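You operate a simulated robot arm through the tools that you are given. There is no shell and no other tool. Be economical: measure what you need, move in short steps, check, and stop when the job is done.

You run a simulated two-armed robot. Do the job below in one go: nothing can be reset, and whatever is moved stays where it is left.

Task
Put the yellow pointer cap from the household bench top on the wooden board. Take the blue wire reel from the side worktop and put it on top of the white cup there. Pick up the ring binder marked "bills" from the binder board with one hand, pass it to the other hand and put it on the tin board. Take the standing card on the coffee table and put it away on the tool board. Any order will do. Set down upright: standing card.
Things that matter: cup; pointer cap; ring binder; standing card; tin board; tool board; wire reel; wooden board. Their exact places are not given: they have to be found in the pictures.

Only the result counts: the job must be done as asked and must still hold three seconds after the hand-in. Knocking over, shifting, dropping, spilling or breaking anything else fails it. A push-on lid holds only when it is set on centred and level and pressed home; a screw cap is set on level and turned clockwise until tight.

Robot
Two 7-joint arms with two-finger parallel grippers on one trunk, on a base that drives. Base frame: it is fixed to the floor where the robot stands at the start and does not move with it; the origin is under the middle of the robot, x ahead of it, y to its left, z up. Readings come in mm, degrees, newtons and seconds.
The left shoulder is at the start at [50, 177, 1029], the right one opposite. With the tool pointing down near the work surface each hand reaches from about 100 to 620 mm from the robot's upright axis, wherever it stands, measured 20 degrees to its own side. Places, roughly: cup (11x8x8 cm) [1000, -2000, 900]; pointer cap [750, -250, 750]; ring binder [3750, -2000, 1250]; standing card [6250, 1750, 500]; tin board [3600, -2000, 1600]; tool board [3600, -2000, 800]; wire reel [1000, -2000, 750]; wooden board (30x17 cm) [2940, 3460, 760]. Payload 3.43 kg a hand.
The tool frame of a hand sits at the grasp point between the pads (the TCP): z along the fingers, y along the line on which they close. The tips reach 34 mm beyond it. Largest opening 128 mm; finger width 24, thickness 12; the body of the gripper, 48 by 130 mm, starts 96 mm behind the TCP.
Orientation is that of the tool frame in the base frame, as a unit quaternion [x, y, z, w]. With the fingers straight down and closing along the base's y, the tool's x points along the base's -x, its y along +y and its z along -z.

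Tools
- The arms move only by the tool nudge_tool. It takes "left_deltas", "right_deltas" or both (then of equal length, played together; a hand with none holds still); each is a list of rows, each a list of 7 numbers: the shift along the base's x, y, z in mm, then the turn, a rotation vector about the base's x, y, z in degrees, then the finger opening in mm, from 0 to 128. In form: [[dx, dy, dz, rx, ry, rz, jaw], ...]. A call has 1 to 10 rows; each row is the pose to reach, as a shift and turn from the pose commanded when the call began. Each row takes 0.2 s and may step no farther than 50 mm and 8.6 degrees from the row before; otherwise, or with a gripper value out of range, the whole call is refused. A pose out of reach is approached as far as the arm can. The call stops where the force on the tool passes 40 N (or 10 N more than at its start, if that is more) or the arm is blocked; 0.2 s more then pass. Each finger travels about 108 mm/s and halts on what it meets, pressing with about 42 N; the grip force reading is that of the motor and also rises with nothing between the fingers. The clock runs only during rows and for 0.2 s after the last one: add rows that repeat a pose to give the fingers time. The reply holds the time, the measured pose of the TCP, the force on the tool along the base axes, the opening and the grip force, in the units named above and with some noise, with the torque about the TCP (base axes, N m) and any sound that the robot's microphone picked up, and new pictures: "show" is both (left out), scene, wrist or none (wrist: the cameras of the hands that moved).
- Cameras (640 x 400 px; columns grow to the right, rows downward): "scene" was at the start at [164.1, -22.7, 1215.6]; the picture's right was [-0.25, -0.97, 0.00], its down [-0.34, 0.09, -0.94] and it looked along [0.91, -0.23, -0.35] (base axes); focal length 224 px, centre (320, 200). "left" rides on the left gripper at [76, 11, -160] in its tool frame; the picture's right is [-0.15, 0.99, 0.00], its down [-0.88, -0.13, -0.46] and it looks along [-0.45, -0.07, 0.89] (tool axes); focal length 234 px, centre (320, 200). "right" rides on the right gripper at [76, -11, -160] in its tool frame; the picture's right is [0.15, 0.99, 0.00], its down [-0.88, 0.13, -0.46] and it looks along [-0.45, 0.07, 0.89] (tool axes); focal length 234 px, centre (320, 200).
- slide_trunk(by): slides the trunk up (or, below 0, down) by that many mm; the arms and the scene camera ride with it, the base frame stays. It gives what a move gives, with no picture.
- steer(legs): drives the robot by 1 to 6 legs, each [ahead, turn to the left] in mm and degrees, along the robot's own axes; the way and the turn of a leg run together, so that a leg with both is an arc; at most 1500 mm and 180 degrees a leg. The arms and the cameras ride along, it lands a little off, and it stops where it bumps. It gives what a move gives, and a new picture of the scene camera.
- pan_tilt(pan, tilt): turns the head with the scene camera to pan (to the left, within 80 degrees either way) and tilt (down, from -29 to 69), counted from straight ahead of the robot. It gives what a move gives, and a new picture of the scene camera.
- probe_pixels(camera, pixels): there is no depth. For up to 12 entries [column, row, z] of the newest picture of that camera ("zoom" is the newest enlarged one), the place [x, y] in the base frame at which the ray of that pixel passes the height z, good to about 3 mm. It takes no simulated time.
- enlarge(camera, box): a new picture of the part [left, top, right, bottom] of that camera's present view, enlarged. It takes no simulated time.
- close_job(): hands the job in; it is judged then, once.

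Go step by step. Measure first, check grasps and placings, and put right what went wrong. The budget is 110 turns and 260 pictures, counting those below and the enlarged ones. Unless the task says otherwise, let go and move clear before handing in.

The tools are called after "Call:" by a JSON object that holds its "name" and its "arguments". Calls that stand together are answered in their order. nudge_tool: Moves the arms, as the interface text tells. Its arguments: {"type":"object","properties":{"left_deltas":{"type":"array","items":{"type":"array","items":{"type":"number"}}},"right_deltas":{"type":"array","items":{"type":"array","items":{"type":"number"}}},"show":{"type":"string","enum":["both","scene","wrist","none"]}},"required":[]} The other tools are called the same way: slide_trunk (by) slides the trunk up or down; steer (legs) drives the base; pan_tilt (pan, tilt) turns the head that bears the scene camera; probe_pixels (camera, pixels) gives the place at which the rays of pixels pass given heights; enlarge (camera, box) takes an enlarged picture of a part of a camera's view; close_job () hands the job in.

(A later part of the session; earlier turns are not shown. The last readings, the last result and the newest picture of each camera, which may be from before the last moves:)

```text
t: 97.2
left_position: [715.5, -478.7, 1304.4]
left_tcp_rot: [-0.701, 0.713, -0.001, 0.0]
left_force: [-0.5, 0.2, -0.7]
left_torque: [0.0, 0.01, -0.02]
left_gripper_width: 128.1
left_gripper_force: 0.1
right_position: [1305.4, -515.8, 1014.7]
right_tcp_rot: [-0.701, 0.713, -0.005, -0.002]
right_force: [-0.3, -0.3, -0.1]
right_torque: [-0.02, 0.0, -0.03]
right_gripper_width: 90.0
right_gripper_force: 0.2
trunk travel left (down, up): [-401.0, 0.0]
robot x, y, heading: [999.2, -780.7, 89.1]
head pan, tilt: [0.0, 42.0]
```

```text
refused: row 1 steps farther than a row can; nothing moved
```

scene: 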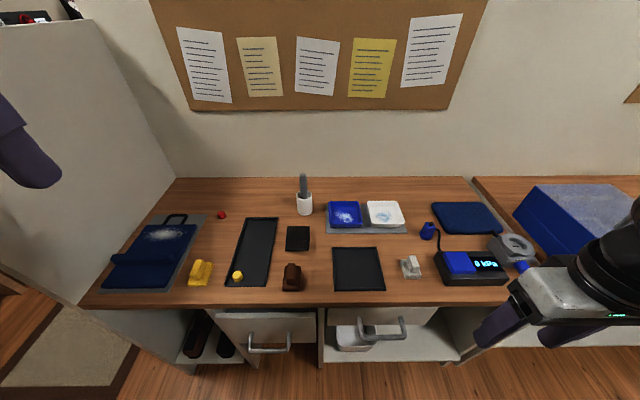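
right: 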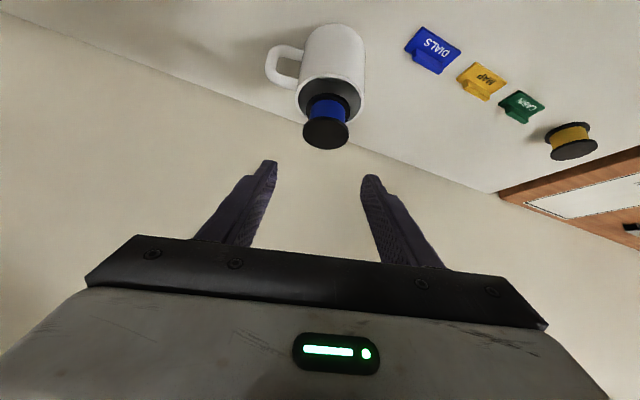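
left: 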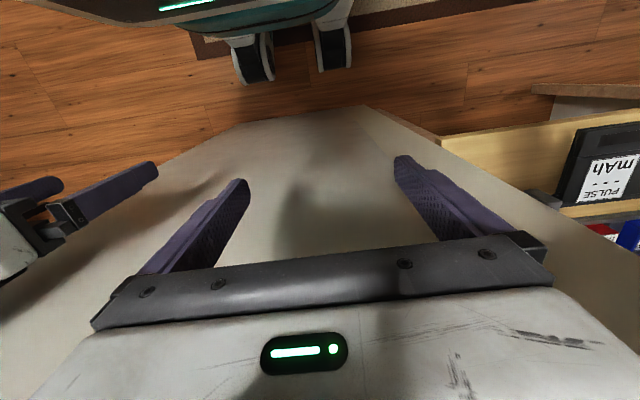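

Cap now at (238,275). I probe at two heights to fix the bench height, and lower the left hand in smaller steps.

Call:
{"name": "enlarge", "arguments": {"camera": "scene", "box": [180, 210, 300, 300]}}

Call:
{"name": "probe_pixels", "arguments": {"camera": "scene", "pixels": [[237.5, 276, 760], [237.5, 276, 780], [237.5, 276, 800], [237.5, 276, 820], [80, 306, 760], [80, 306, 800]]}}

Call:
{"name": "nudge_tool", "arguments": {"left_deltas": [[5, 10, -45, 0, 0, 0, 80], [10, 20, -90, 0, 0, 0, 80], [15, 30, -135, 0, 0, 0, 80], [20, 40, -180, 0, 0, 0, 80], [25, 50, -225, 0, 0, 0, 80], [30, 60, -270, 0, 0, 0, 80], [35, 70, -300, 0, 0, 0, 80], [35, 70, -300, 0, 0, 0, 80]]}}

```text
4.44 times, centred on (240, 255) of scene
```

zoom: 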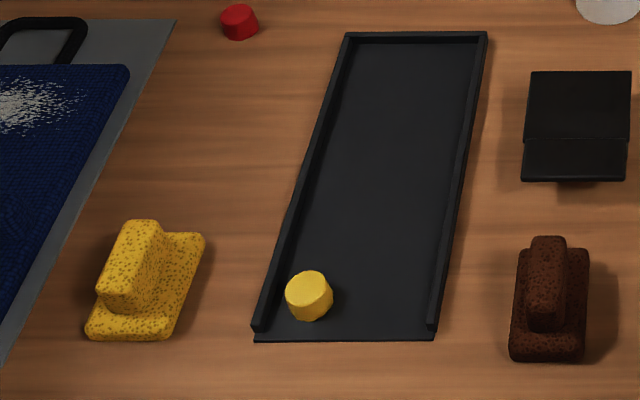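

```text
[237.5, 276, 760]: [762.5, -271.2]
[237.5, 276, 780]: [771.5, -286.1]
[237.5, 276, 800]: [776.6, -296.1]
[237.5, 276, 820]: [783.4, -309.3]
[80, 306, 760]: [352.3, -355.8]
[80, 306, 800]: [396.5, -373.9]
```

```text
t: 99.0
left_position: [750.1, -407.7, 1002.9]
left_tcp_rot: [-0.701, 0.713, 0.001, 0.001]
left_force: [0.3, 0.3, -0.5]
left_torque: [0.0, 0.01, -0.01]
left_gripper_width: 79.8
left_gripper_force: 0.1
right_position: [1304.7, -516.8, 1014.2]
right_tcp_rot: [-0.701, 0.713, -0.003, -0.001]
right_force: [-0.7, 0.0, 0.0]
right_torque: [0.02, -0.03, 0.01]
right_gripper_width: 90.3
right_gripper_force: 0.2
trunk travel left (down, up): [-401.0, 0.0]
robot x, y, heading: [999.0, -780.3, 89.0]
head pan, tilt: [0.0, 42.0]
```

scene: 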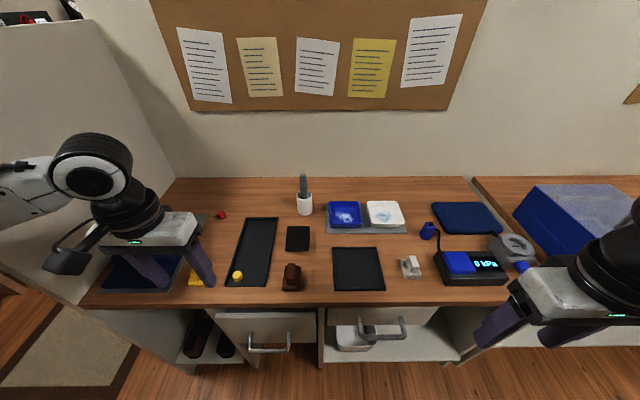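
left: 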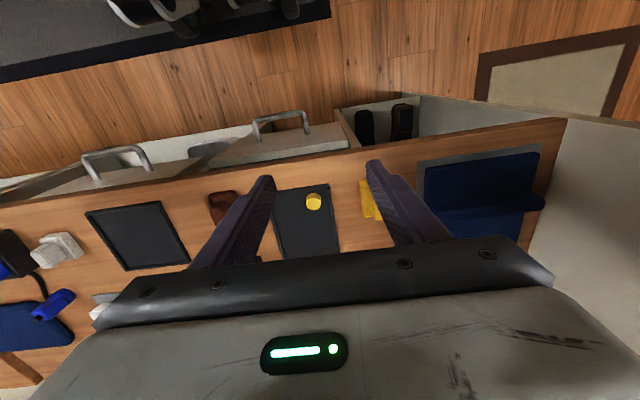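

The left wrist camera sees the cap at (313,202); I triangulate with it.

Call:
{"name": "enlarge", "arguments": {"camera": "left", "box": [260, 160, 380, 250]}}

Call:
{"name": "probe_pixels", "arguments": {"camera": "left", "pixels": [[313, 202, 780], [313, 202, 800], [313, 202, 820], [280, 190, 800], [327, 184, 800], [338, 250, 800]]}}

```text
4.44 times, centred on (320, 205) of left
```

zoom: 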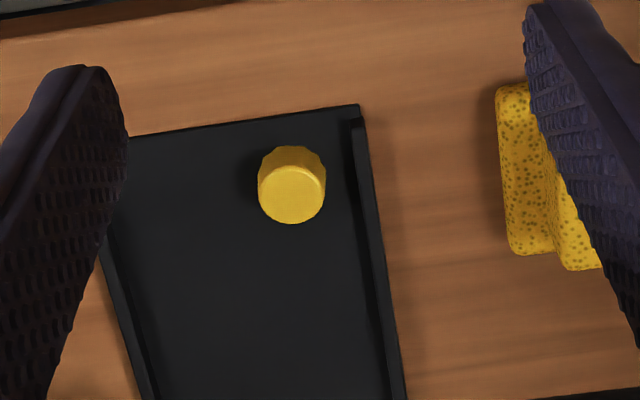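

```text
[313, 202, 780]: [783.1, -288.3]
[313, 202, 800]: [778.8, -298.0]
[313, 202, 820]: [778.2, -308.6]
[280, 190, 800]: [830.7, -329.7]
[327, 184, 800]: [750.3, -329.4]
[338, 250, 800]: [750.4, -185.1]
```

Cap centre ≈(778,-300), top ≈z 815, near a low tray wall. I go above it at z≈880 with a 46 mm opening.

Call:
{"name": "nudge_tool", "arguments": {"left_deltas": [[10, 40, -15, 0, 0, 0, 60], [20, 75, -30, 0, 0, 0, 46], [28, 108, -60, 0, 0, 0, 46], [28, 108, -100, 0, 0, 0, 46], [28, 108, -123, 0, 0, 0, 46], [28, 108, -123, 0, 0, 0, 46]], "show": "none"}}

Call:
{"name": "enlarge", "arguments": {"camera": "left", "box": [240, 120, 400, 220]}}

Call:
{"name": "enlarge", "arguments": {"camera": "scene", "box": [180, 210, 300, 300]}}

```text
t: 100.4
left_position: [778.0, -301.1, 881.9]
left_tcp_rot: [-0.701, 0.713, 0.0, 0.0]
left_force: [-1.0, 0.3, -0.3]
left_torque: [0.02, -0.01, -0.02]
left_gripper_width: 46.1
left_gripper_force: 0.1
right_position: [1304.2, -516.6, 1013.8]
right_tcp_rot: [-0.701, 0.713, -0.003, -0.002]
right_force: [-0.2, -0.4, -1.1]
right_torque: [-0.02, 0.0, -0.02]
right_gripper_width: 90.0
right_gripper_force: 0.1
trunk travel left (down, up): [-401.0, 0.0]
robot x, y, heading: [1000.8, -778.5, 89.3]
head pan, tilt: [0.0, 42.0]
```

```text
4.00 times, centred on (320, 170) of left
```

zoom: 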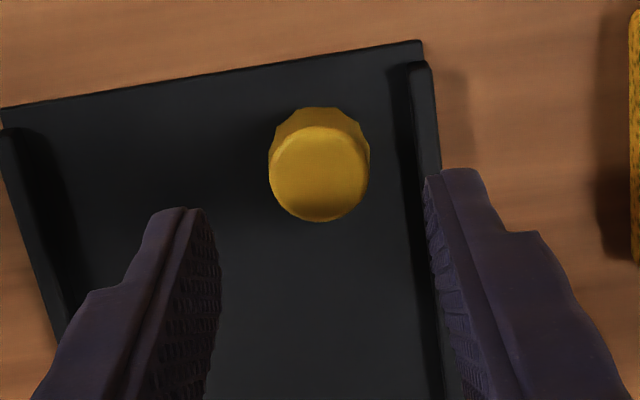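

```text
4.44 times, centred on (240, 255) of scene
```

zoom: 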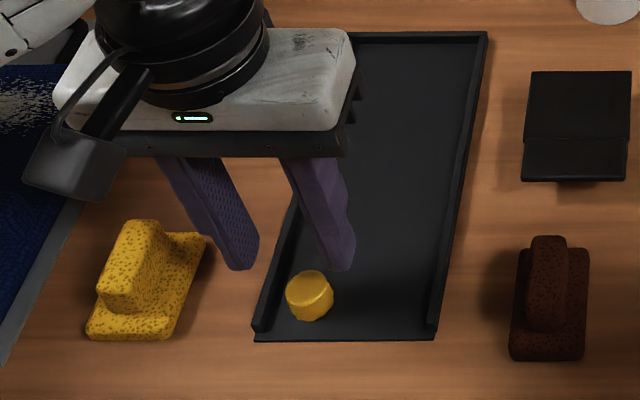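

Lateral alignment is good. I descend to z≈843 and check.

Call:
{"name": "nudge_tool", "arguments": {"left_deltas": [[0, 1, -20, 0, 0, 0, 46], [0, 1, -33, 0, 0, 0, 46], [0, 1, -39, 0, 0, 0, 46], [0, 1, -39, 0, 0, 0, 46]], "show": "none"}}

Call:
{"name": "enlarge", "arguments": {"camera": "left", "box": [240, 120, 400, 220]}}

Call:
{"name": "enlarge", "arguments": {"camera": "scene", "box": [210, 240, 280, 300]}}

```text
t: 101.4
left_position: [777.7, -298.9, 844.8]
left_tcp_rot: [-0.701, 0.713, 0.001, 0.001]
left_force: [-1.2, -2.8, 18.8]
left_torque: [-0.29, 0.54, -0.01]
left_gripper_width: 46.1
left_gripper_force: 0.7
right_position: [1303.9, -518.1, 1014.6]
right_tcp_rot: [-0.702, 0.712, -0.003, 0.0]
right_force: [0.7, -0.3, 0.1]
right_torque: [0.0, -0.01, -0.03]
right_gripper_width: 90.0
right_gripper_force: 0.0
trunk travel left (down, up): [-401.0, 0.0]
robot x, y, heading: [1002.6, -778.4, 89.5]
head pan, tilt: [0.0, 42.0]
```

```text
4.00 times, centred on (320, 170) of left
```

zoom: 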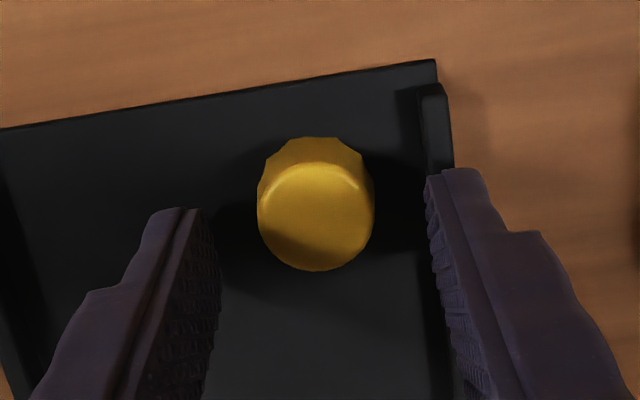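

```text
6.67 times, centred on (245, 270) of scene
```

zoom: 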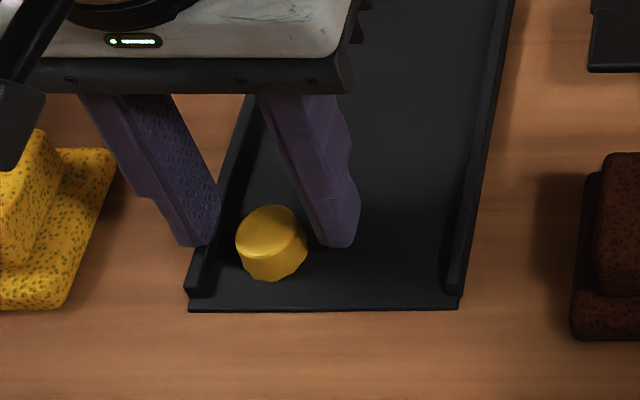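

The outer finger rests on the tray wall (18 N). I lift 3 mm and close on the cap.

Call:
{"name": "nudge_tool", "arguments": {"left_deltas": [[0, 0, 4, 0, 0, 0, 46], [0, 0, 4, 0, 0, 0, 30], [0, 0, 4, 0, 0, 0, 16], [0, 0, 4, 0, 0, 0, 16], [0, 0, 4, 0, 0, 0, 16]], "show": "none"}}

Call:
{"name": "enlarge", "arguments": {"camera": "left", "box": [240, 120, 400, 220]}}

```text
t: 102.6
left_position: [779.5, -298.9, 846.4]
left_tcp_rot: [-0.701, 0.713, -0.001, 0.0]
left_force: [-1.2, 0.5, 0.3]
left_torque: [0.02, -0.01, 0.0]
left_gripper_width: 22.1
left_gripper_force: 41.8
right_position: [1303.5, -517.7, 1014.2]
right_tcp_rot: [-0.701, 0.713, -0.004, -0.001]
right_force: [0.0, 0.3, -0.1]
right_torque: [-0.01, -0.02, 0.02]
right_gripper_width: 90.2
right_gripper_force: 0.1
trunk travel left (down, up): [-401.0, 0.0]
robot x, y, heading: [1002.3, -780.8, 89.2]
head pan, tilt: [0.0, 42.0]
```

```text
4.00 times, centred on (320, 170) of left
```

zoom: 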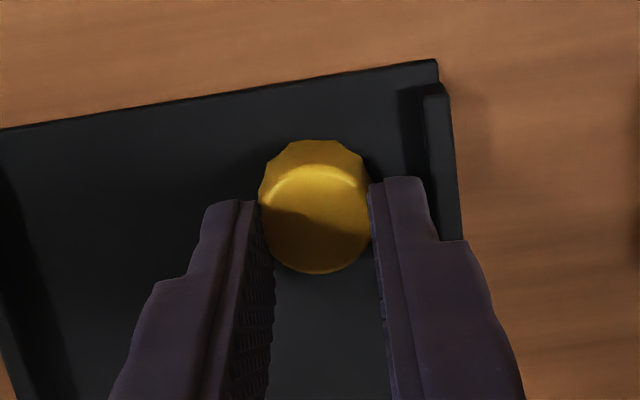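

Gripped at 22 mm on the cap. I lift and check that it comes along.

Call:
{"name": "nudge_tool", "arguments": {"left_deltas": [[0, 0, 15, 0, 0, 0, 16], [0, 0, 50, 0, 0, 0, 16], [0, 0, 95, 0, 0, 0, 16], [0, 0, 140, 0, 0, 0, 16], [0, 0, 140, 0, 0, 0, 16]], "show": "both"}}

```text
t: 103.8
left_position: [777.0, -300.3, 985.5]
left_tcp_rot: [-0.701, 0.713, -0.001, -0.001]
left_force: [-0.2, 0.2, -0.2]
left_torque: [0.01, -0.01, -0.05]
left_gripper_width: 21.9
left_gripper_force: 42.0
right_position: [1303.0, -516.5, 1014.6]
right_tcp_rot: [-0.702, 0.712, -0.004, -0.001]
right_force: [0.0, 0.3, -0.2]
right_torque: [0.01, -0.02, -0.02]
right_gripper_width: 89.9
right_gripper_force: 0.0
trunk travel left (down, up): [-401.0, 0.0]
robot x, y, heading: [997.6, -778.0, 88.9]
head pan, tilt: [0.0, 42.0]
```

scene: 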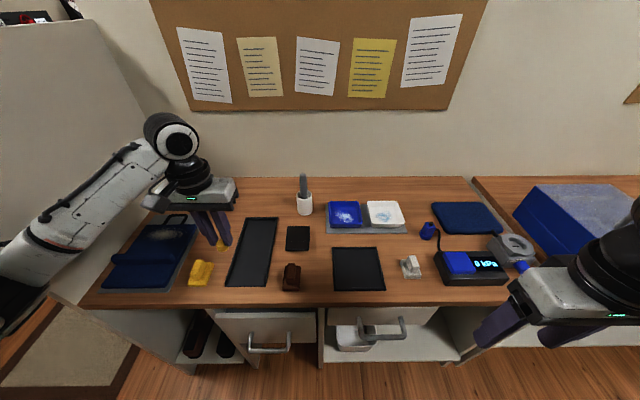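
left: 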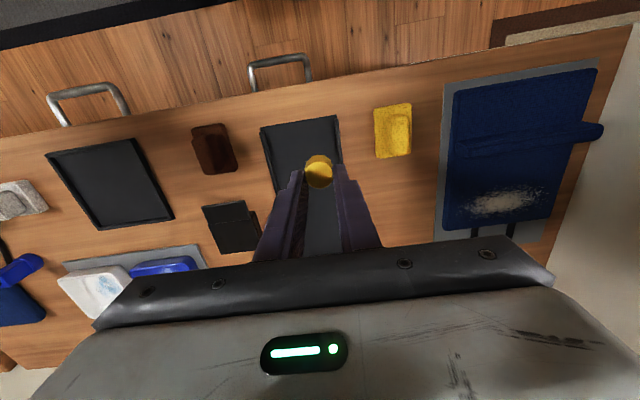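

The cap is held (wrist (318,170)). I retract the hand, back off, and turn to look down the aisle.

Call:
{"name": "nudge_tool", "arguments": {"left_deltas": [[0, -30, 20, 0, 0, 0, 16], [0, -70, 40, 0, 0, 0, 16], [0, -110, 60, 0, 0, 0, 16], [-10, -150, 80, 0, 0, 0, 16], [-20, -185, 90, 0, 0, 0, 16]], "show": "none"}}

Call:
{"name": "steer", "arguments": {"legs": [[-280, 0], [0, -89]]}}

Call:
{"name": "pan_tilt", "arguments": {"pan": 0, "tilt": 15}}

```text
t: 105.0
left_position: [759.3, -485.2, 1076.7]
left_tcp_rot: [-0.701, 0.713, 0.001, -0.001]
left_force: [0.0, -0.1, 0.8]
left_torque: [-0.01, 0.0, 0.02]
left_gripper_width: 22.1
left_gripper_force: 42.6
right_position: [1304.5, -516.6, 1014.6]
right_tcp_rot: [-0.702, 0.713, -0.004, -0.002]
right_force: [0.1, -1.0, -0.7]
right_torque: [0.0, 0.01, 0.0]
right_gripper_width: 89.7
right_gripper_force: 0.0
trunk travel left (down, up): [-401.0, 0.0]
robot x, y, heading: [999.5, -783.2, 89.0]
head pan, tilt: [0.0, 42.0]
```

```text
t: 110.8
left_position: [1297.4, -825.1, 1076.9]
left_tcp_rot: [0.02, 1.0, 0.0, -0.001]
left_force: [-0.1, -0.3, -0.2]
left_torque: [0.01, -0.02, 0.02]
left_gripper_width: 21.7
left_gripper_force: 42.3
right_position: [1252.7, -1368.2, 1014.3]
right_tcp_rot: [0.02, 1.0, -0.001, -0.003]
right_force: [-0.1, -0.1, 1.0]
right_torque: [0.01, 0.0, -0.05]
right_gripper_width: 89.9
right_gripper_force: 0.1
trunk travel left (down, up): [-401.0, 0.0]
robot x, y, heading: [996.9, -1055.4, -2.2]
head pan, tilt: [0.0, 42.0]
```

scene: 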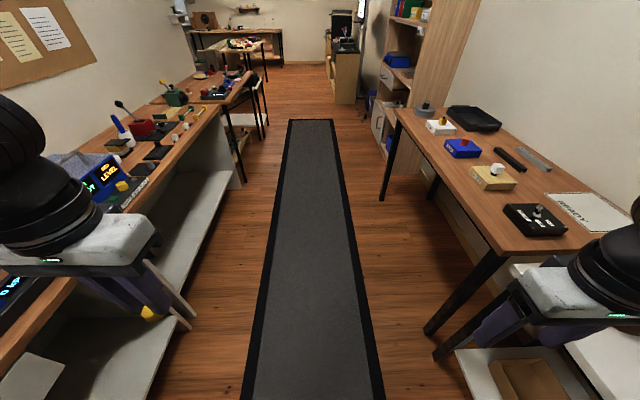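

```text
t: 111.7
left_position: [1296.1, -826.3, 1076.7]
left_tcp_rot: [0.02, 1.0, 0.0, -0.001]
left_force: [0.1, 0.0, -0.1]
left_torque: [-0.03, -0.02, 0.0]
left_gripper_width: 22.0
left_gripper_force: 42.1
right_position: [1251.9, -1368.6, 1013.9]
right_tcp_rot: [0.019, 1.0, -0.001, -0.004]
right_force: [0.5, -1.1, 0.3]
right_torque: [0.01, 0.02, 0.02]
right_gripper_width: 89.9
right_gripper_force: 0.1
trunk travel left (down, up): [-401.0, 0.0]
robot x, y, heading: [994.8, -1054.4, -2.3]
head pan, tilt: [0.0, 15.0]
```

scene: 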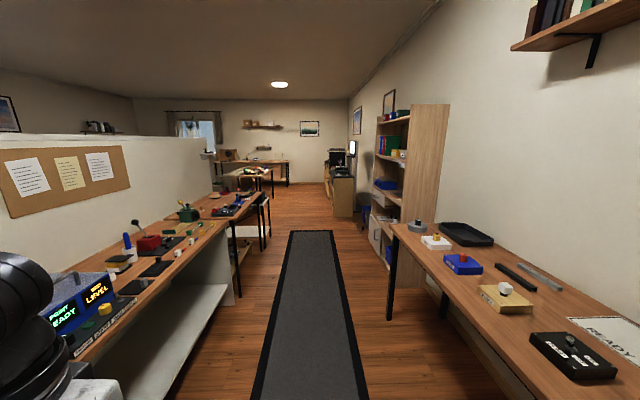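

The aisle is clear to x≈6 m with the bookcase at right. I drive 2 m ahead and look left and right.

Call:
{"name": "steer", "arguments": {"legs": [[0, 3.5], [1300, 0], [1000, 0]]}}

Call:
{"name": "pan_tilt", "arguments": {"pan": 50, "tilt": 10}}

Call:
{"name": "pan_tilt", "arguments": {"pan": -50, "tilt": 10}}

```text
t: 123.4
left_position: [3560.0, -698.1, 1076.7]
left_tcp_rot: [-0.033, 0.999, 0.0, -0.001]
left_force: [-1.1, -0.5, 0.1]
left_torque: [0.0, 0.05, 0.03]
left_gripper_width: 23.0
left_gripper_force: 42.0
right_position: [3571.8, -1240.7, 1015.3]
right_tcp_rot: [-0.033, 0.999, -0.002, -0.005]
right_force: [-0.8, 0.3, -0.1]
right_torque: [0.02, -0.01, 0.02]
right_gripper_width: 89.9
right_gripper_force: 0.1
trunk travel left (down, up): [-401.0, 0.0]
robot x, y, heading: [3284.6, -960.4, 4.2]
head pan, tilt: [0.0, 15.0]
```

scene: 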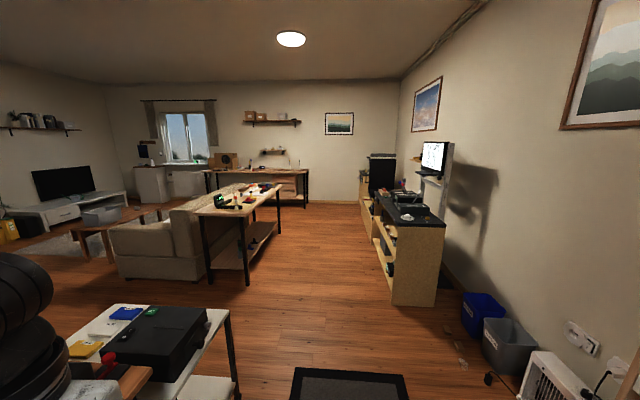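

```text
t: 124.6
left_position: [3560.2, -698.0, 1075.9]
left_tcp_rot: [-0.033, 0.999, 0.0, -0.001]
left_force: [0.1, -0.2, -0.5]
left_torque: [0.01, 0.01, 0.0]
left_gripper_width: 22.9
left_gripper_force: 41.9
right_position: [3573.7, -1241.4, 1015.2]
right_tcp_rot: [-0.034, 0.999, -0.002, -0.004]
right_force: [0.1, 0.2, 0.0]
right_torque: [0.02, 0.02, 0.0]
right_gripper_width: 90.1
right_gripper_force: 0.0
trunk travel left (down, up): [-401.0, 0.0]
robot x, y, heading: [3288.8, -964.0, 4.1]
head pan, tilt: [50.0, 10.0]
```

scene: 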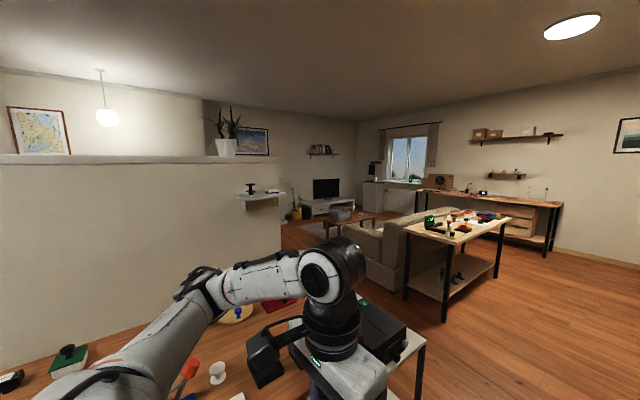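

```text
t: 126.4
left_position: [3559.4, -697.7, 1076.5]
left_tcp_rot: [-0.033, 0.999, 0.0, -0.001]
left_force: [0.4, 0.3, -0.8]
left_torque: [0.03, -0.01, 0.01]
left_gripper_width: 23.1
left_gripper_force: 41.8
right_position: [3573.6, -1242.7, 1013.4]
right_tcp_rot: [-0.033, 0.999, -0.002, -0.003]
right_force: [-0.6, 0.0, 0.2]
right_torque: [0.0, -0.02, -0.01]
right_gripper_width: 90.2
right_gripper_force: 0.2
trunk travel left (down, up): [-401.0, 0.0]
robot x, y, heading: [3285.6, -964.9, 3.9]
head pan, tilt: [-50.0, 10.0]
```

scene: 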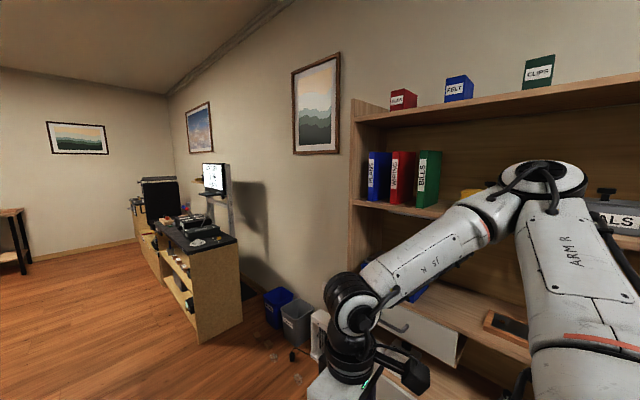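

Layout: the partition ends near x≈4.1 m with a passage left between it and the sofa/black-leg table; the bookcase (binders, tins) is at my right. I take the cap to the wooden board first, so I measure the passage.

Call:
{"name": "pan_tilt", "arguments": {"pan": 25, "tilt": 22}}

```text
t: 127.8
left_position: [3559.8, -698.0, 1076.0]
left_tcp_rot: [-0.033, 0.999, 0.0, -0.001]
left_force: [0.3, 0.1, 0.1]
left_torque: [-0.01, 0.0, -0.01]
left_gripper_width: 23.2
left_gripper_force: 42.2
right_position: [3571.6, -1242.5, 1013.8]
right_tcp_rot: [-0.033, 0.999, -0.003, -0.003]
right_force: [0.5, 0.0, -0.2]
right_torque: [0.0, -0.03, 0.0]
right_gripper_width: 90.1
right_gripper_force: 0.0
trunk travel left (down, up): [-401.0, 0.0]
robot x, y, heading: [3286.4, -963.3, 3.8]
head pan, tilt: [25.0, 22.0]
```

scene: 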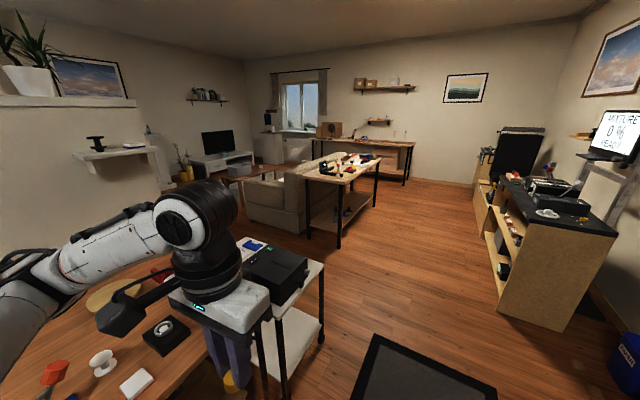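

Call:
{"name": "probe_pixels", "arguments": {"camera": "scene", "pixels": [[323, 345, 0], [283, 398, 0], [250, 225, 0], [340, 247, 0], [310, 236, 0], [378, 207, 0], [178, 185, 0], [242, 205, 0], [500, 310, 0], [325, 262, 780], [404, 182, 0]]}}

```text
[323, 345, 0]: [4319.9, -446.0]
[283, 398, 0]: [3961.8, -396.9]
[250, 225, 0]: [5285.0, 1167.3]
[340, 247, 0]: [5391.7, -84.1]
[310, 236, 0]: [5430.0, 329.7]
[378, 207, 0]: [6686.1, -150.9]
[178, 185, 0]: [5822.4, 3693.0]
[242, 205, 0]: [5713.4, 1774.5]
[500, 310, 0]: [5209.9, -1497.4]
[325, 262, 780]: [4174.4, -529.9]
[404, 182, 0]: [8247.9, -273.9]
```

The passage is between x≈4330 and 5285. I drive to x≈4810 and turn left.

Call:
{"name": "pan_tilt", "arguments": {"pan": 0, "tilt": 15}}

Call:
{"name": "steer", "arguments": {"legs": [[0, -4], [1500, 0], [0, 90]]}}

```text
t: 128.7
left_position: [3559.1, -698.3, 1075.7]
left_tcp_rot: [-0.033, 0.999, -0.002, -0.001]
left_force: [-0.2, -1.0, -0.5]
left_torque: [0.03, 0.01, -0.01]
left_gripper_width: 23.0
left_gripper_force: 41.8
right_position: [3572.5, -1242.2, 1013.9]
right_tcp_rot: [-0.034, 0.999, -0.002, -0.004]
right_force: [-0.2, 0.2, 0.6]
right_torque: [-0.01, 0.0, -0.01]
right_gripper_width: 89.8
right_gripper_force: 0.1
trunk travel left (down, up): [-401.0, 0.0]
robot x, y, heading: [3285.9, -960.8, 4.0]
head pan, tilt: [0.0, 15.0]
```

scene: 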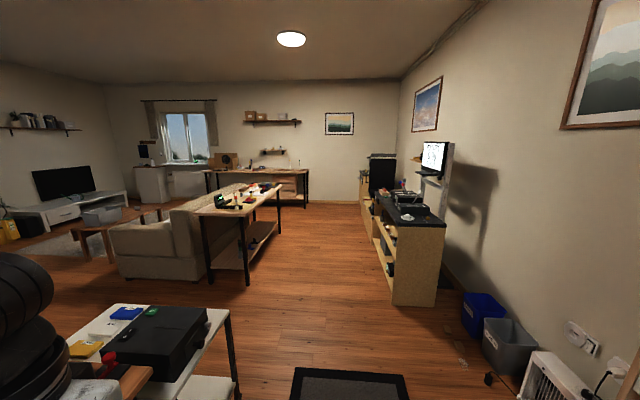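

```text
t: 140.4
left_position: [4520.5, -661.8, 1075.5]
left_tcp_rot: [0.717, -0.697, 0.001, 0.0]
left_force: [0.2, 0.2, -0.5]
left_torque: [0.01, 0.0, 0.01]
left_gripper_width: 23.2
left_gripper_force: 42.3
right_position: [5065.0, -668.5, 1014.9]
right_tcp_rot: [0.718, -0.696, 0.003, 0.001]
right_force: [-0.9, -0.4, 0.8]
right_torque: [-0.01, -0.01, 0.04]
right_gripper_width: 90.1
right_gripper_force: 0.0
trunk travel left (down, up): [-401.0, 0.0]
robot x, y, heading: [4774.4, -946.6, 92.0]
head pan, tilt: [0.0, 15.0]
```

scene: 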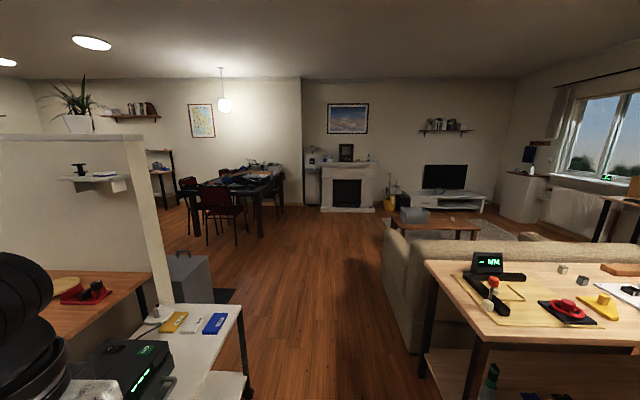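

The dining table with red chairs is at (240,185), matching the wooden board's place. I drive ahead 2.3 m.

Call:
{"name": "steer", "arguments": {"legs": [[1300, 0], [1000, 0], [0, 20]]}}

```text
t: 152.6
left_position: [4423.6, 1478.1, 1075.6]
left_tcp_rot: [0.82, -0.572, 0.0, 0.0]
left_force: [-0.9, -0.5, -1.0]
left_torque: [0.01, 0.01, -0.03]
left_gripper_width: 23.1
left_gripper_force: 42.1
right_position: [4941.4, 1645.6, 1013.3]
right_tcp_rot: [0.82, -0.572, 0.003, 0.0]
right_force: [0.1, -0.3, 0.8]
right_torque: [0.01, -0.04, -0.04]
right_gripper_width: 90.1
right_gripper_force: 0.1
trunk travel left (down, up): [-401.0, 0.0]
robot x, y, heading: [4751.6, 1290.1, 110.1]
head pan, tilt: [0.0, 15.0]
```

scene: 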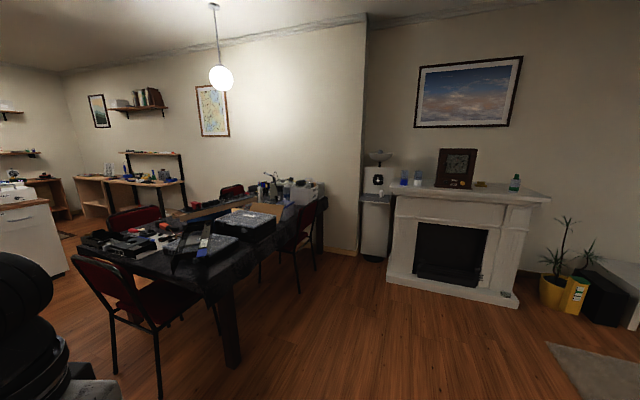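

I zoom on the dining table where the wooden board should be (around (236,196)).

Call:
{"name": "enlarge", "arguments": {"camera": "scene", "box": [130, 150, 330, 275]}}

Call:
{"name": "probe_pixels", "arguments": {"camera": "scene", "pixels": [[233, 365, 0], [160, 395, 0], [300, 298, 0], [318, 260, 0], [210, 208, 780], [360, 258, 0], [65, 272, 0], [205, 285, 760], [325, 205, 760]]}}

```text
3.20 times, centred on (230, 212) of scene
```

zoom: 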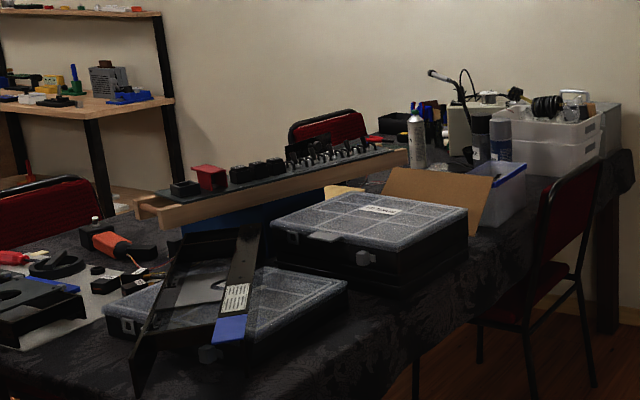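

```text
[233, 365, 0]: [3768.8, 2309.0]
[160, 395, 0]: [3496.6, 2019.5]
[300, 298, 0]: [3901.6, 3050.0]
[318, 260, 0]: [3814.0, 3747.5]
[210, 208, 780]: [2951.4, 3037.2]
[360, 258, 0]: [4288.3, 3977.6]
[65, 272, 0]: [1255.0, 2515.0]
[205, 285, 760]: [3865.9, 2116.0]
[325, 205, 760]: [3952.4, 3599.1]
```

I probe several candidates and pan further left to find the board.

Call:
{"name": "probe_pixels", "arguments": {"camera": "scene", "pixels": [[158, 183, 760], [105, 178, 760], [185, 181, 760], [160, 212, 0], [75, 265, 760], [236, 196, 760], [130, 230, 760], [195, 219, 760]]}}

Call:
{"name": "pan_tilt", "arguments": {"pan": 30, "tilt": 15}}

```text
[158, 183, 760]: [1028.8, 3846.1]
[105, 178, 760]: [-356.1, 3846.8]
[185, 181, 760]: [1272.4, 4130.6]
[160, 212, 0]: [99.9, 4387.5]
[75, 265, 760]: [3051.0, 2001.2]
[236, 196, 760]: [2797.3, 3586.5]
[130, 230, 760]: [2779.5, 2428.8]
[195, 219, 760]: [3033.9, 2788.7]
```

```text
t: 153.5
left_position: [4424.1, 1478.4, 1077.2]
left_tcp_rot: [0.82, -0.573, 0.0, 0.0]
left_force: [-0.3, 0.2, -0.1]
left_torque: [-0.02, -0.03, 0.0]
left_gripper_width: 23.3
left_gripper_force: 42.1
right_position: [4941.3, 1645.2, 1015.3]
right_tcp_rot: [0.821, -0.571, 0.004, 0.0]
right_force: [0.8, -0.1, -0.4]
right_torque: [0.04, -0.01, 0.04]
right_gripper_width: 89.8
right_gripper_force: 0.0
trunk travel left (down, up): [-401.0, 0.0]
robot x, y, heading: [4754.4, 1290.9, 110.7]
head pan, tilt: [30.0, 15.0]
```

scene: 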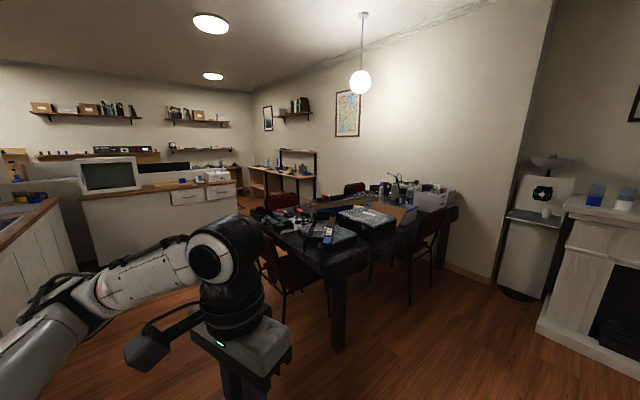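

The board should be on the dining table's far-left corner, hidden from here. I check floor clearances to go round its left side.

Call:
{"name": "probe_pixels", "arguments": {"camera": "scene", "pixels": [[105, 265, 0], [240, 212, 0], [338, 348, 0], [285, 322, 0], [250, 270, 0], [238, 180, 850], [10, 330, 0], [300, 205, 0], [265, 215, 0]]}}

Call:
{"name": "enlarge", "arguments": {"camera": "scene", "box": [220, 160, 460, 310]}}

```text
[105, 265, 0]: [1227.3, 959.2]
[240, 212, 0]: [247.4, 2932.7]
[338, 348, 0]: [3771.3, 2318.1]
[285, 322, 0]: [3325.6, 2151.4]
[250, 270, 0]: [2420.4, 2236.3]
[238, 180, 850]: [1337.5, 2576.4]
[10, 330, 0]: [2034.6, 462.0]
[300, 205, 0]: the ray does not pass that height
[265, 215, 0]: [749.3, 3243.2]
```

```text
2.67 times, centred on (340, 235) of scene
```

zoom: 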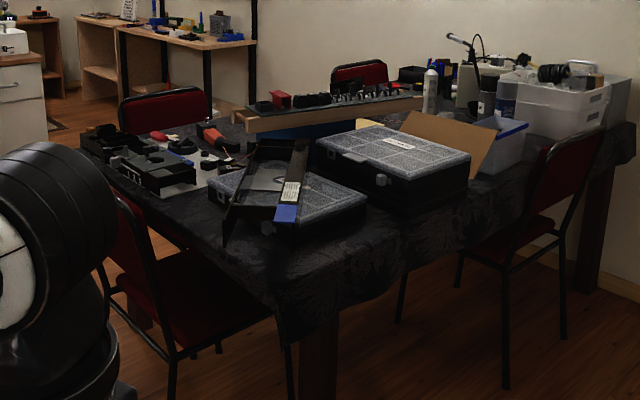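

Free floor runs west along y≈1350 between the counter and the chairs. I drive that way to x≈2000 and look at the table from its left side.

Call:
{"name": "pan_tilt", "arguments": {"pan": 0, "tilt": 18}}

Call:
{"name": "steer", "arguments": {"legs": [[0, 68], [1300, 0]]}}

```text
t: 154.5
left_position: [4423.4, 1478.8, 1076.2]
left_tcp_rot: [0.82, -0.572, -0.001, 0.0]
left_force: [-0.1, -0.8, -0.1]
left_torque: [0.0, 0.0, 0.02]
left_gripper_width: 23.3
left_gripper_force: 41.9
right_position: [4941.6, 1645.3, 1014.5]
right_tcp_rot: [0.821, -0.571, 0.005, 0.001]
right_force: [0.2, -0.7, -0.2]
right_torque: [-0.03, -0.01, 0.02]
right_gripper_width: 90.0
right_gripper_force: 0.0
trunk travel left (down, up): [-401.0, 0.0]
robot x, y, heading: [4756.0, 1290.4, 110.6]
head pan, tilt: [0.0, 18.0]
```

scene: 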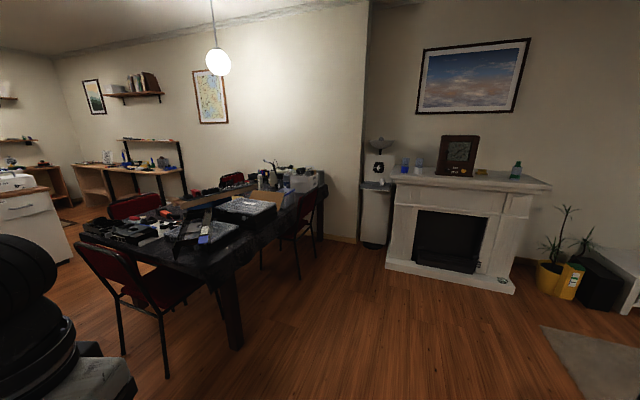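

```text
t: 164.0
left_position: [3172.2, 1029.9, 1076.9]
left_tcp_rot: [1.0, 0.006, 0.0, 0.0]
left_force: [-0.2, -0.2, -0.2]
left_torque: [0.01, -0.03, 0.02]
left_gripper_width: 23.0
left_gripper_force: 41.3
right_position: [3187.9, 1573.1, 1015.3]
right_tcp_rot: [1.0, 0.008, 0.004, -0.002]
right_force: [0.9, 0.5, 0.1]
right_torque: [-0.01, 0.01, -0.01]
right_gripper_width: 90.1
right_gripper_force: 0.1
trunk travel left (down, up): [-401.0, 0.0]
robot x, y, heading: [3459.2, 1279.1, -179.1]
head pan, tilt: [0.0, 18.0]
```

scene: 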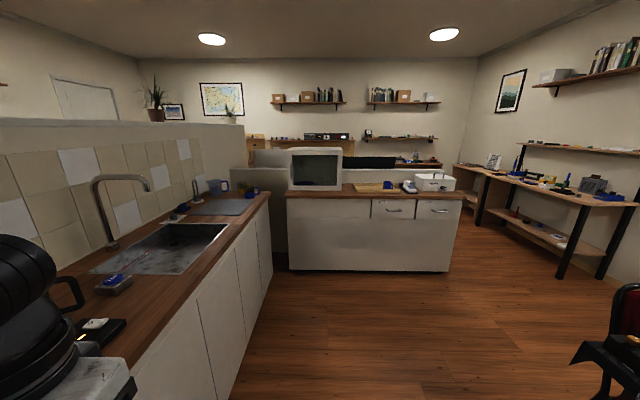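

The counter with faucet is near on my left, a chair on my right at (610,350). I measure both before continuing.

Call:
{"name": "probe_pixels", "arguments": {"camera": "scene", "pixels": [[606, 398, 0], [572, 362, 450], [625, 290, 850], [225, 398, 300], [268, 300, 0], [290, 272, 0], [450, 272, 0], [560, 278, 0], [475, 225, 0], [110, 180, 1200], [268, 195, 900]]}}

Call:
{"name": "pan_tilt", "arguments": {"pan": -50, "tilt": 18}}

```text
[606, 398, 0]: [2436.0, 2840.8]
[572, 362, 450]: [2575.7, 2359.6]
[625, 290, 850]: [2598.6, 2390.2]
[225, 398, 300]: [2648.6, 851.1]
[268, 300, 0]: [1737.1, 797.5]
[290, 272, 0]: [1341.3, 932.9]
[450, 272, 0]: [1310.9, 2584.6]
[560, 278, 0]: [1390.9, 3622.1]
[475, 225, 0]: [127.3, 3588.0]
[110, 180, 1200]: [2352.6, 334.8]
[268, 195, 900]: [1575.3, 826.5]
```

```text
t: 165.2
left_position: [3171.7, 1029.9, 1076.7]
left_tcp_rot: [1.0, 0.007, 0.0, 0.0]
left_force: [-0.5, -0.2, -0.3]
left_torque: [0.01, -0.04, 0.01]
left_gripper_width: 23.1
left_gripper_force: 41.4
right_position: [3188.4, 1573.0, 1013.9]
right_tcp_rot: [1.0, 0.007, 0.003, -0.002]
right_force: [0.5, 0.0, 0.7]
right_torque: [-0.03, 0.0, -0.02]
right_gripper_width: 89.9
right_gripper_force: 0.1
trunk travel left (down, up): [-401.0, 0.0]
robot x, y, heading: [3461.3, 1278.9, -178.9]
head pan, tilt: [-50.0, 18.0]
```

scene: 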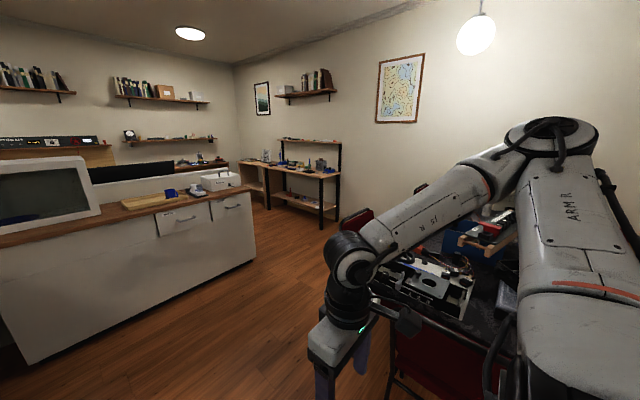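

The board's given place is precise, at the dining table's far-left corner; I go round to the table's left side (x≈1950) and look east.

Call:
{"name": "steer", "arguments": {"legs": [[0, -16], [1500, 0], [0, -74], [1100, 0], [0, -60]]}}

Call:
{"name": "pan_tilt", "arguments": {"pan": 0, "tilt": 20}}

```text
t: 184.7
left_position: [2140.6, 3175.1, 1076.2]
left_tcp_rot: [-0.247, 0.969, -0.001, 0.0]
left_force: [0.5, -0.3, -0.6]
left_torque: [-0.03, 0.0, 0.02]
left_gripper_width: 23.2
left_gripper_force: 41.5
right_position: [2381.1, 2687.9, 1014.9]
right_tcp_rot: [-0.248, 0.969, -0.003, -0.003]
right_force: [-0.3, 0.1, -0.1]
right_torque: [0.02, 0.02, 0.01]
right_gripper_width: 90.2
right_gripper_force: 0.2
trunk travel left (down, up): [-401.0, 0.0]
robot x, y, heading: [2003.0, 2820.5, 28.7]
head pan, tilt: [-50.0, 18.0]
```

scene: 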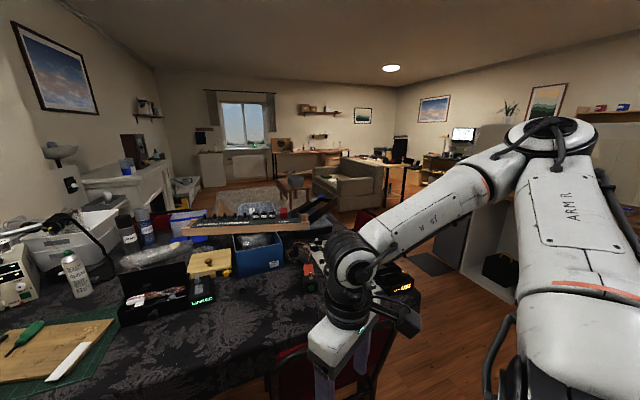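

```text
t: 185.9
left_position: [2141.4, 3175.4, 1076.3]
left_tcp_rot: [-0.247, 0.969, 0.0, 0.0]
left_force: [0.2, -0.6, -0.3]
left_torque: [0.01, 0.04, -0.03]
left_gripper_width: 23.0
left_gripper_force: 42.4
right_position: [2380.7, 2687.0, 1014.4]
right_tcp_rot: [-0.247, 0.969, -0.003, -0.003]
right_force: [-0.1, 0.2, -0.2]
right_torque: [-0.01, -0.01, 0.05]
right_gripper_width: 90.1
right_gripper_force: 0.0
trunk travel left (down, up): [-401.0, 0.0]
robot x, y, heading: [2002.0, 2824.9, 28.7]
head pan, tilt: [0.0, 20.0]
```

scene: 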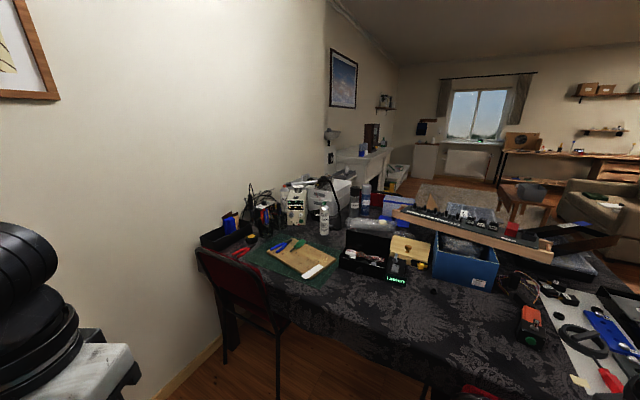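

The wooden board is at (300,260) with a few things lying on it; a chair is at (240,290). I zoom and measure.

Call:
{"name": "enlarge", "arguments": {"camera": "scene", "box": [190, 200, 430, 350]}}

Call:
{"name": "probe_pixels", "arguments": {"camera": "scene", "pixels": [[265, 253, 770], [290, 240, 770], [335, 261, 770], [306, 278, 770], [302, 262, 770], [195, 250, 770], [405, 362, 770], [238, 272, 850], [280, 320, 450], [222, 365, 0], [275, 398, 0]]}}

```text
2.67 times, centred on (310, 275) of scene
```

zoom: 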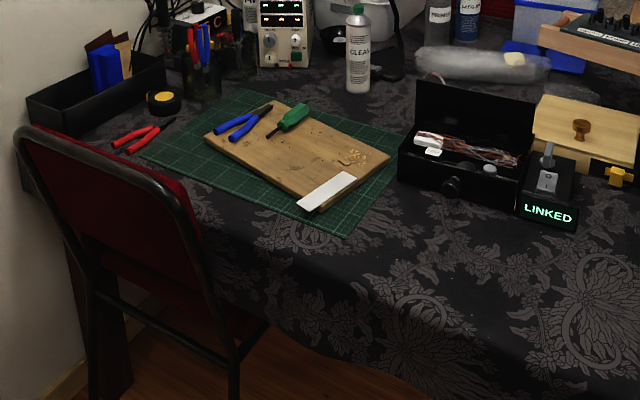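

```text
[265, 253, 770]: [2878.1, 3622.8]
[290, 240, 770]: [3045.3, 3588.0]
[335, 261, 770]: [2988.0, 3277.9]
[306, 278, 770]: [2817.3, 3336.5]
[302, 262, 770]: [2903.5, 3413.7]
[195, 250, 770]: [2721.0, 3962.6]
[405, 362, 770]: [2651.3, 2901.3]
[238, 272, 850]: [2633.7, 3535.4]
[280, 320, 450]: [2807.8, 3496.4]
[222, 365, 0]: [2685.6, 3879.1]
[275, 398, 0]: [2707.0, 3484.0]
```

The board's centre is about (2925,3455) with free space in its middle. I drive to about (2390,3200) facing the table, clear of the chair.

Call:
{"name": "steer", "arguments": {"legs": [[0, 15.5], [540, 0], [0, -44]]}}

Call:
{"name": "pan_tilt", "arguments": {"pan": 20, "tilt": 45}}

```text
t: 191.9
left_position: [2680.0, 3430.0, 1075.7]
left_tcp_rot: [0.002, 1.0, 0.001, 0.0]
left_force: [0.6, -0.3, 0.2]
left_torque: [0.0, 0.0, 0.02]
left_gripper_width: 22.9
left_gripper_force: 42.4
right_position: [2656.3, 2886.3, 1013.8]
right_tcp_rot: [0.001, 1.0, -0.002, -0.003]
right_force: [-0.9, 0.9, 0.1]
right_torque: [-0.01, 0.03, -0.02]
right_gripper_width: 90.0
right_gripper_force: 0.0
trunk travel left (down, up): [-401.0, 0.0]
robot x, y, heading: [2386.2, 3189.0, -0.4]
head pan, tilt: [0.0, 20.0]
```

scene: 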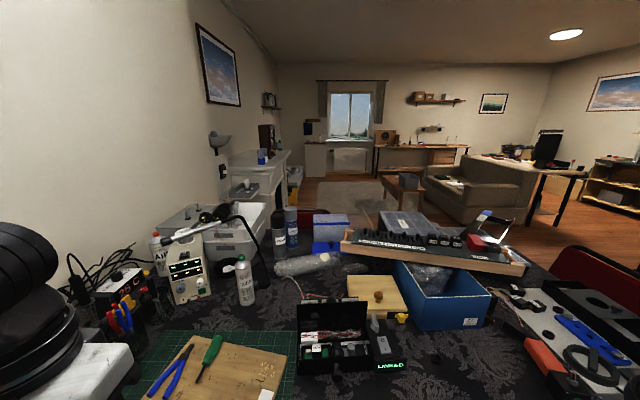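

```text
t: 192.8
left_position: [2680.7, 3431.4, 1076.2]
left_tcp_rot: [0.002, 1.0, 0.0, 0.0]
left_force: [-1.0, 1.0, 0.4]
left_torque: [0.05, -0.02, -0.01]
left_gripper_width: 23.3
left_gripper_force: 42.0
right_position: [2656.0, 2887.1, 1014.2]
right_tcp_rot: [0.0, 1.0, -0.003, -0.004]
right_force: [-0.6, -0.4, -0.9]
right_torque: [-0.03, 0.0, -0.03]
right_gripper_width: 89.7
right_gripper_force: 0.1
trunk travel left (down, up): [-401.0, 0.0]
robot x, y, heading: [2386.6, 3187.3, -0.0]
head pan, tilt: [20.0, 45.0]
```

scene: 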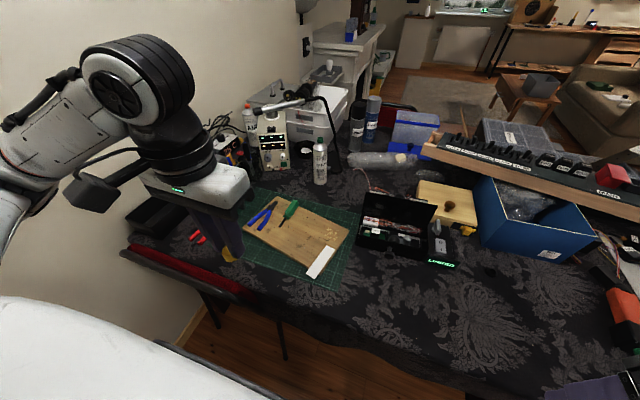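

The board's free middle is at about (297,236). I probe it and enlarge.

Call:
{"name": "enlarge", "arguments": {"camera": "scene", "box": [220, 170, 380, 290]}}

Call:
{"name": "probe_pixels", "arguments": {"camera": "scene", "pixels": [[297, 236, 770], [297, 236, 790], [320, 230, 780], [285, 240, 780], [350, 234, 780], [267, 192, 780], [243, 229, 780], [307, 276, 780]]}}

```text
3.33 times, centred on (300, 230) of scene
```

zoom: 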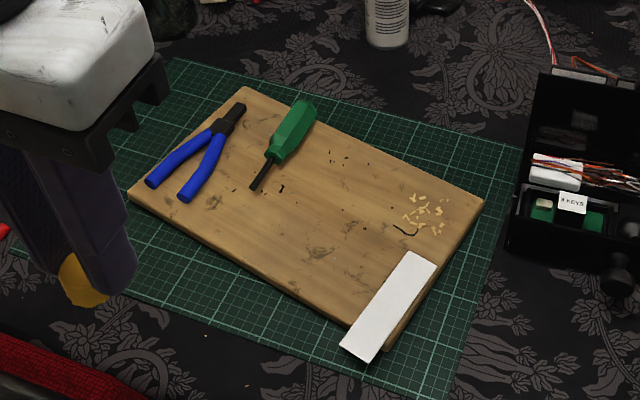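

```text
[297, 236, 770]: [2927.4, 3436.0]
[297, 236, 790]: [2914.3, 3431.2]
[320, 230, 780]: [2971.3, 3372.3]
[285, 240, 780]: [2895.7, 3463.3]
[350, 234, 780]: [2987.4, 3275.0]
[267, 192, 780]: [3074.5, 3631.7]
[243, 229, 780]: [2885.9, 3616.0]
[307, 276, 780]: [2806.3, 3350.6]
```

I aim for (2890,3440), move there at z≈1000 and then descend to about 880.

Call:
{"name": "nudge_tool", "arguments": {"left_deltas": [[45, 2, -30, 0, 0, 0, 16], [90, 4, -60, 0, 0, 0, 16], [135, 6, -90, 0, 0, 0, 16], [175, 8, -120, 0, 0, 0, 16], [209, 9, -150, 0, 0, 0, 16], [209, 9, -180, 0, 0, 0, 16], [209, 9, -190, 0, 0, 0, 16]]}}

Call:
{"name": "enlarge", "arguments": {"camera": "left", "box": [220, 100, 420, 225]}}

Call:
{"name": "enlarge", "arguments": {"camera": "scene", "box": [220, 170, 380, 290]}}

```text
refused: row 1 steps farther than a row can; nothing moved
```

```text
3.20 times, centred on (320, 162) of left
```

zoom: 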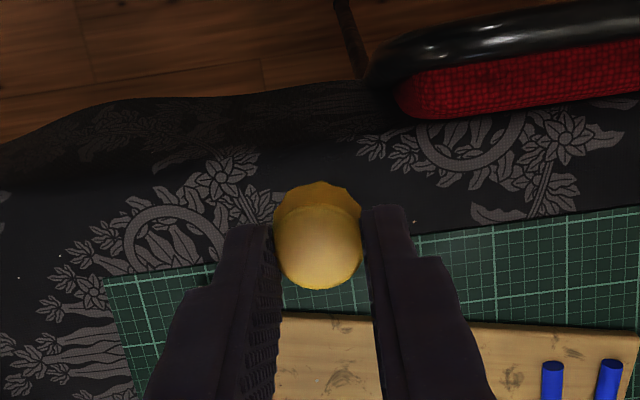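

```text
3.33 times, centred on (300, 230) of scene
```

zoom: 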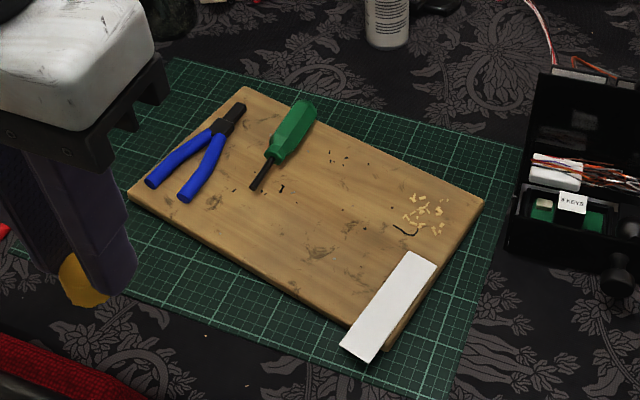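

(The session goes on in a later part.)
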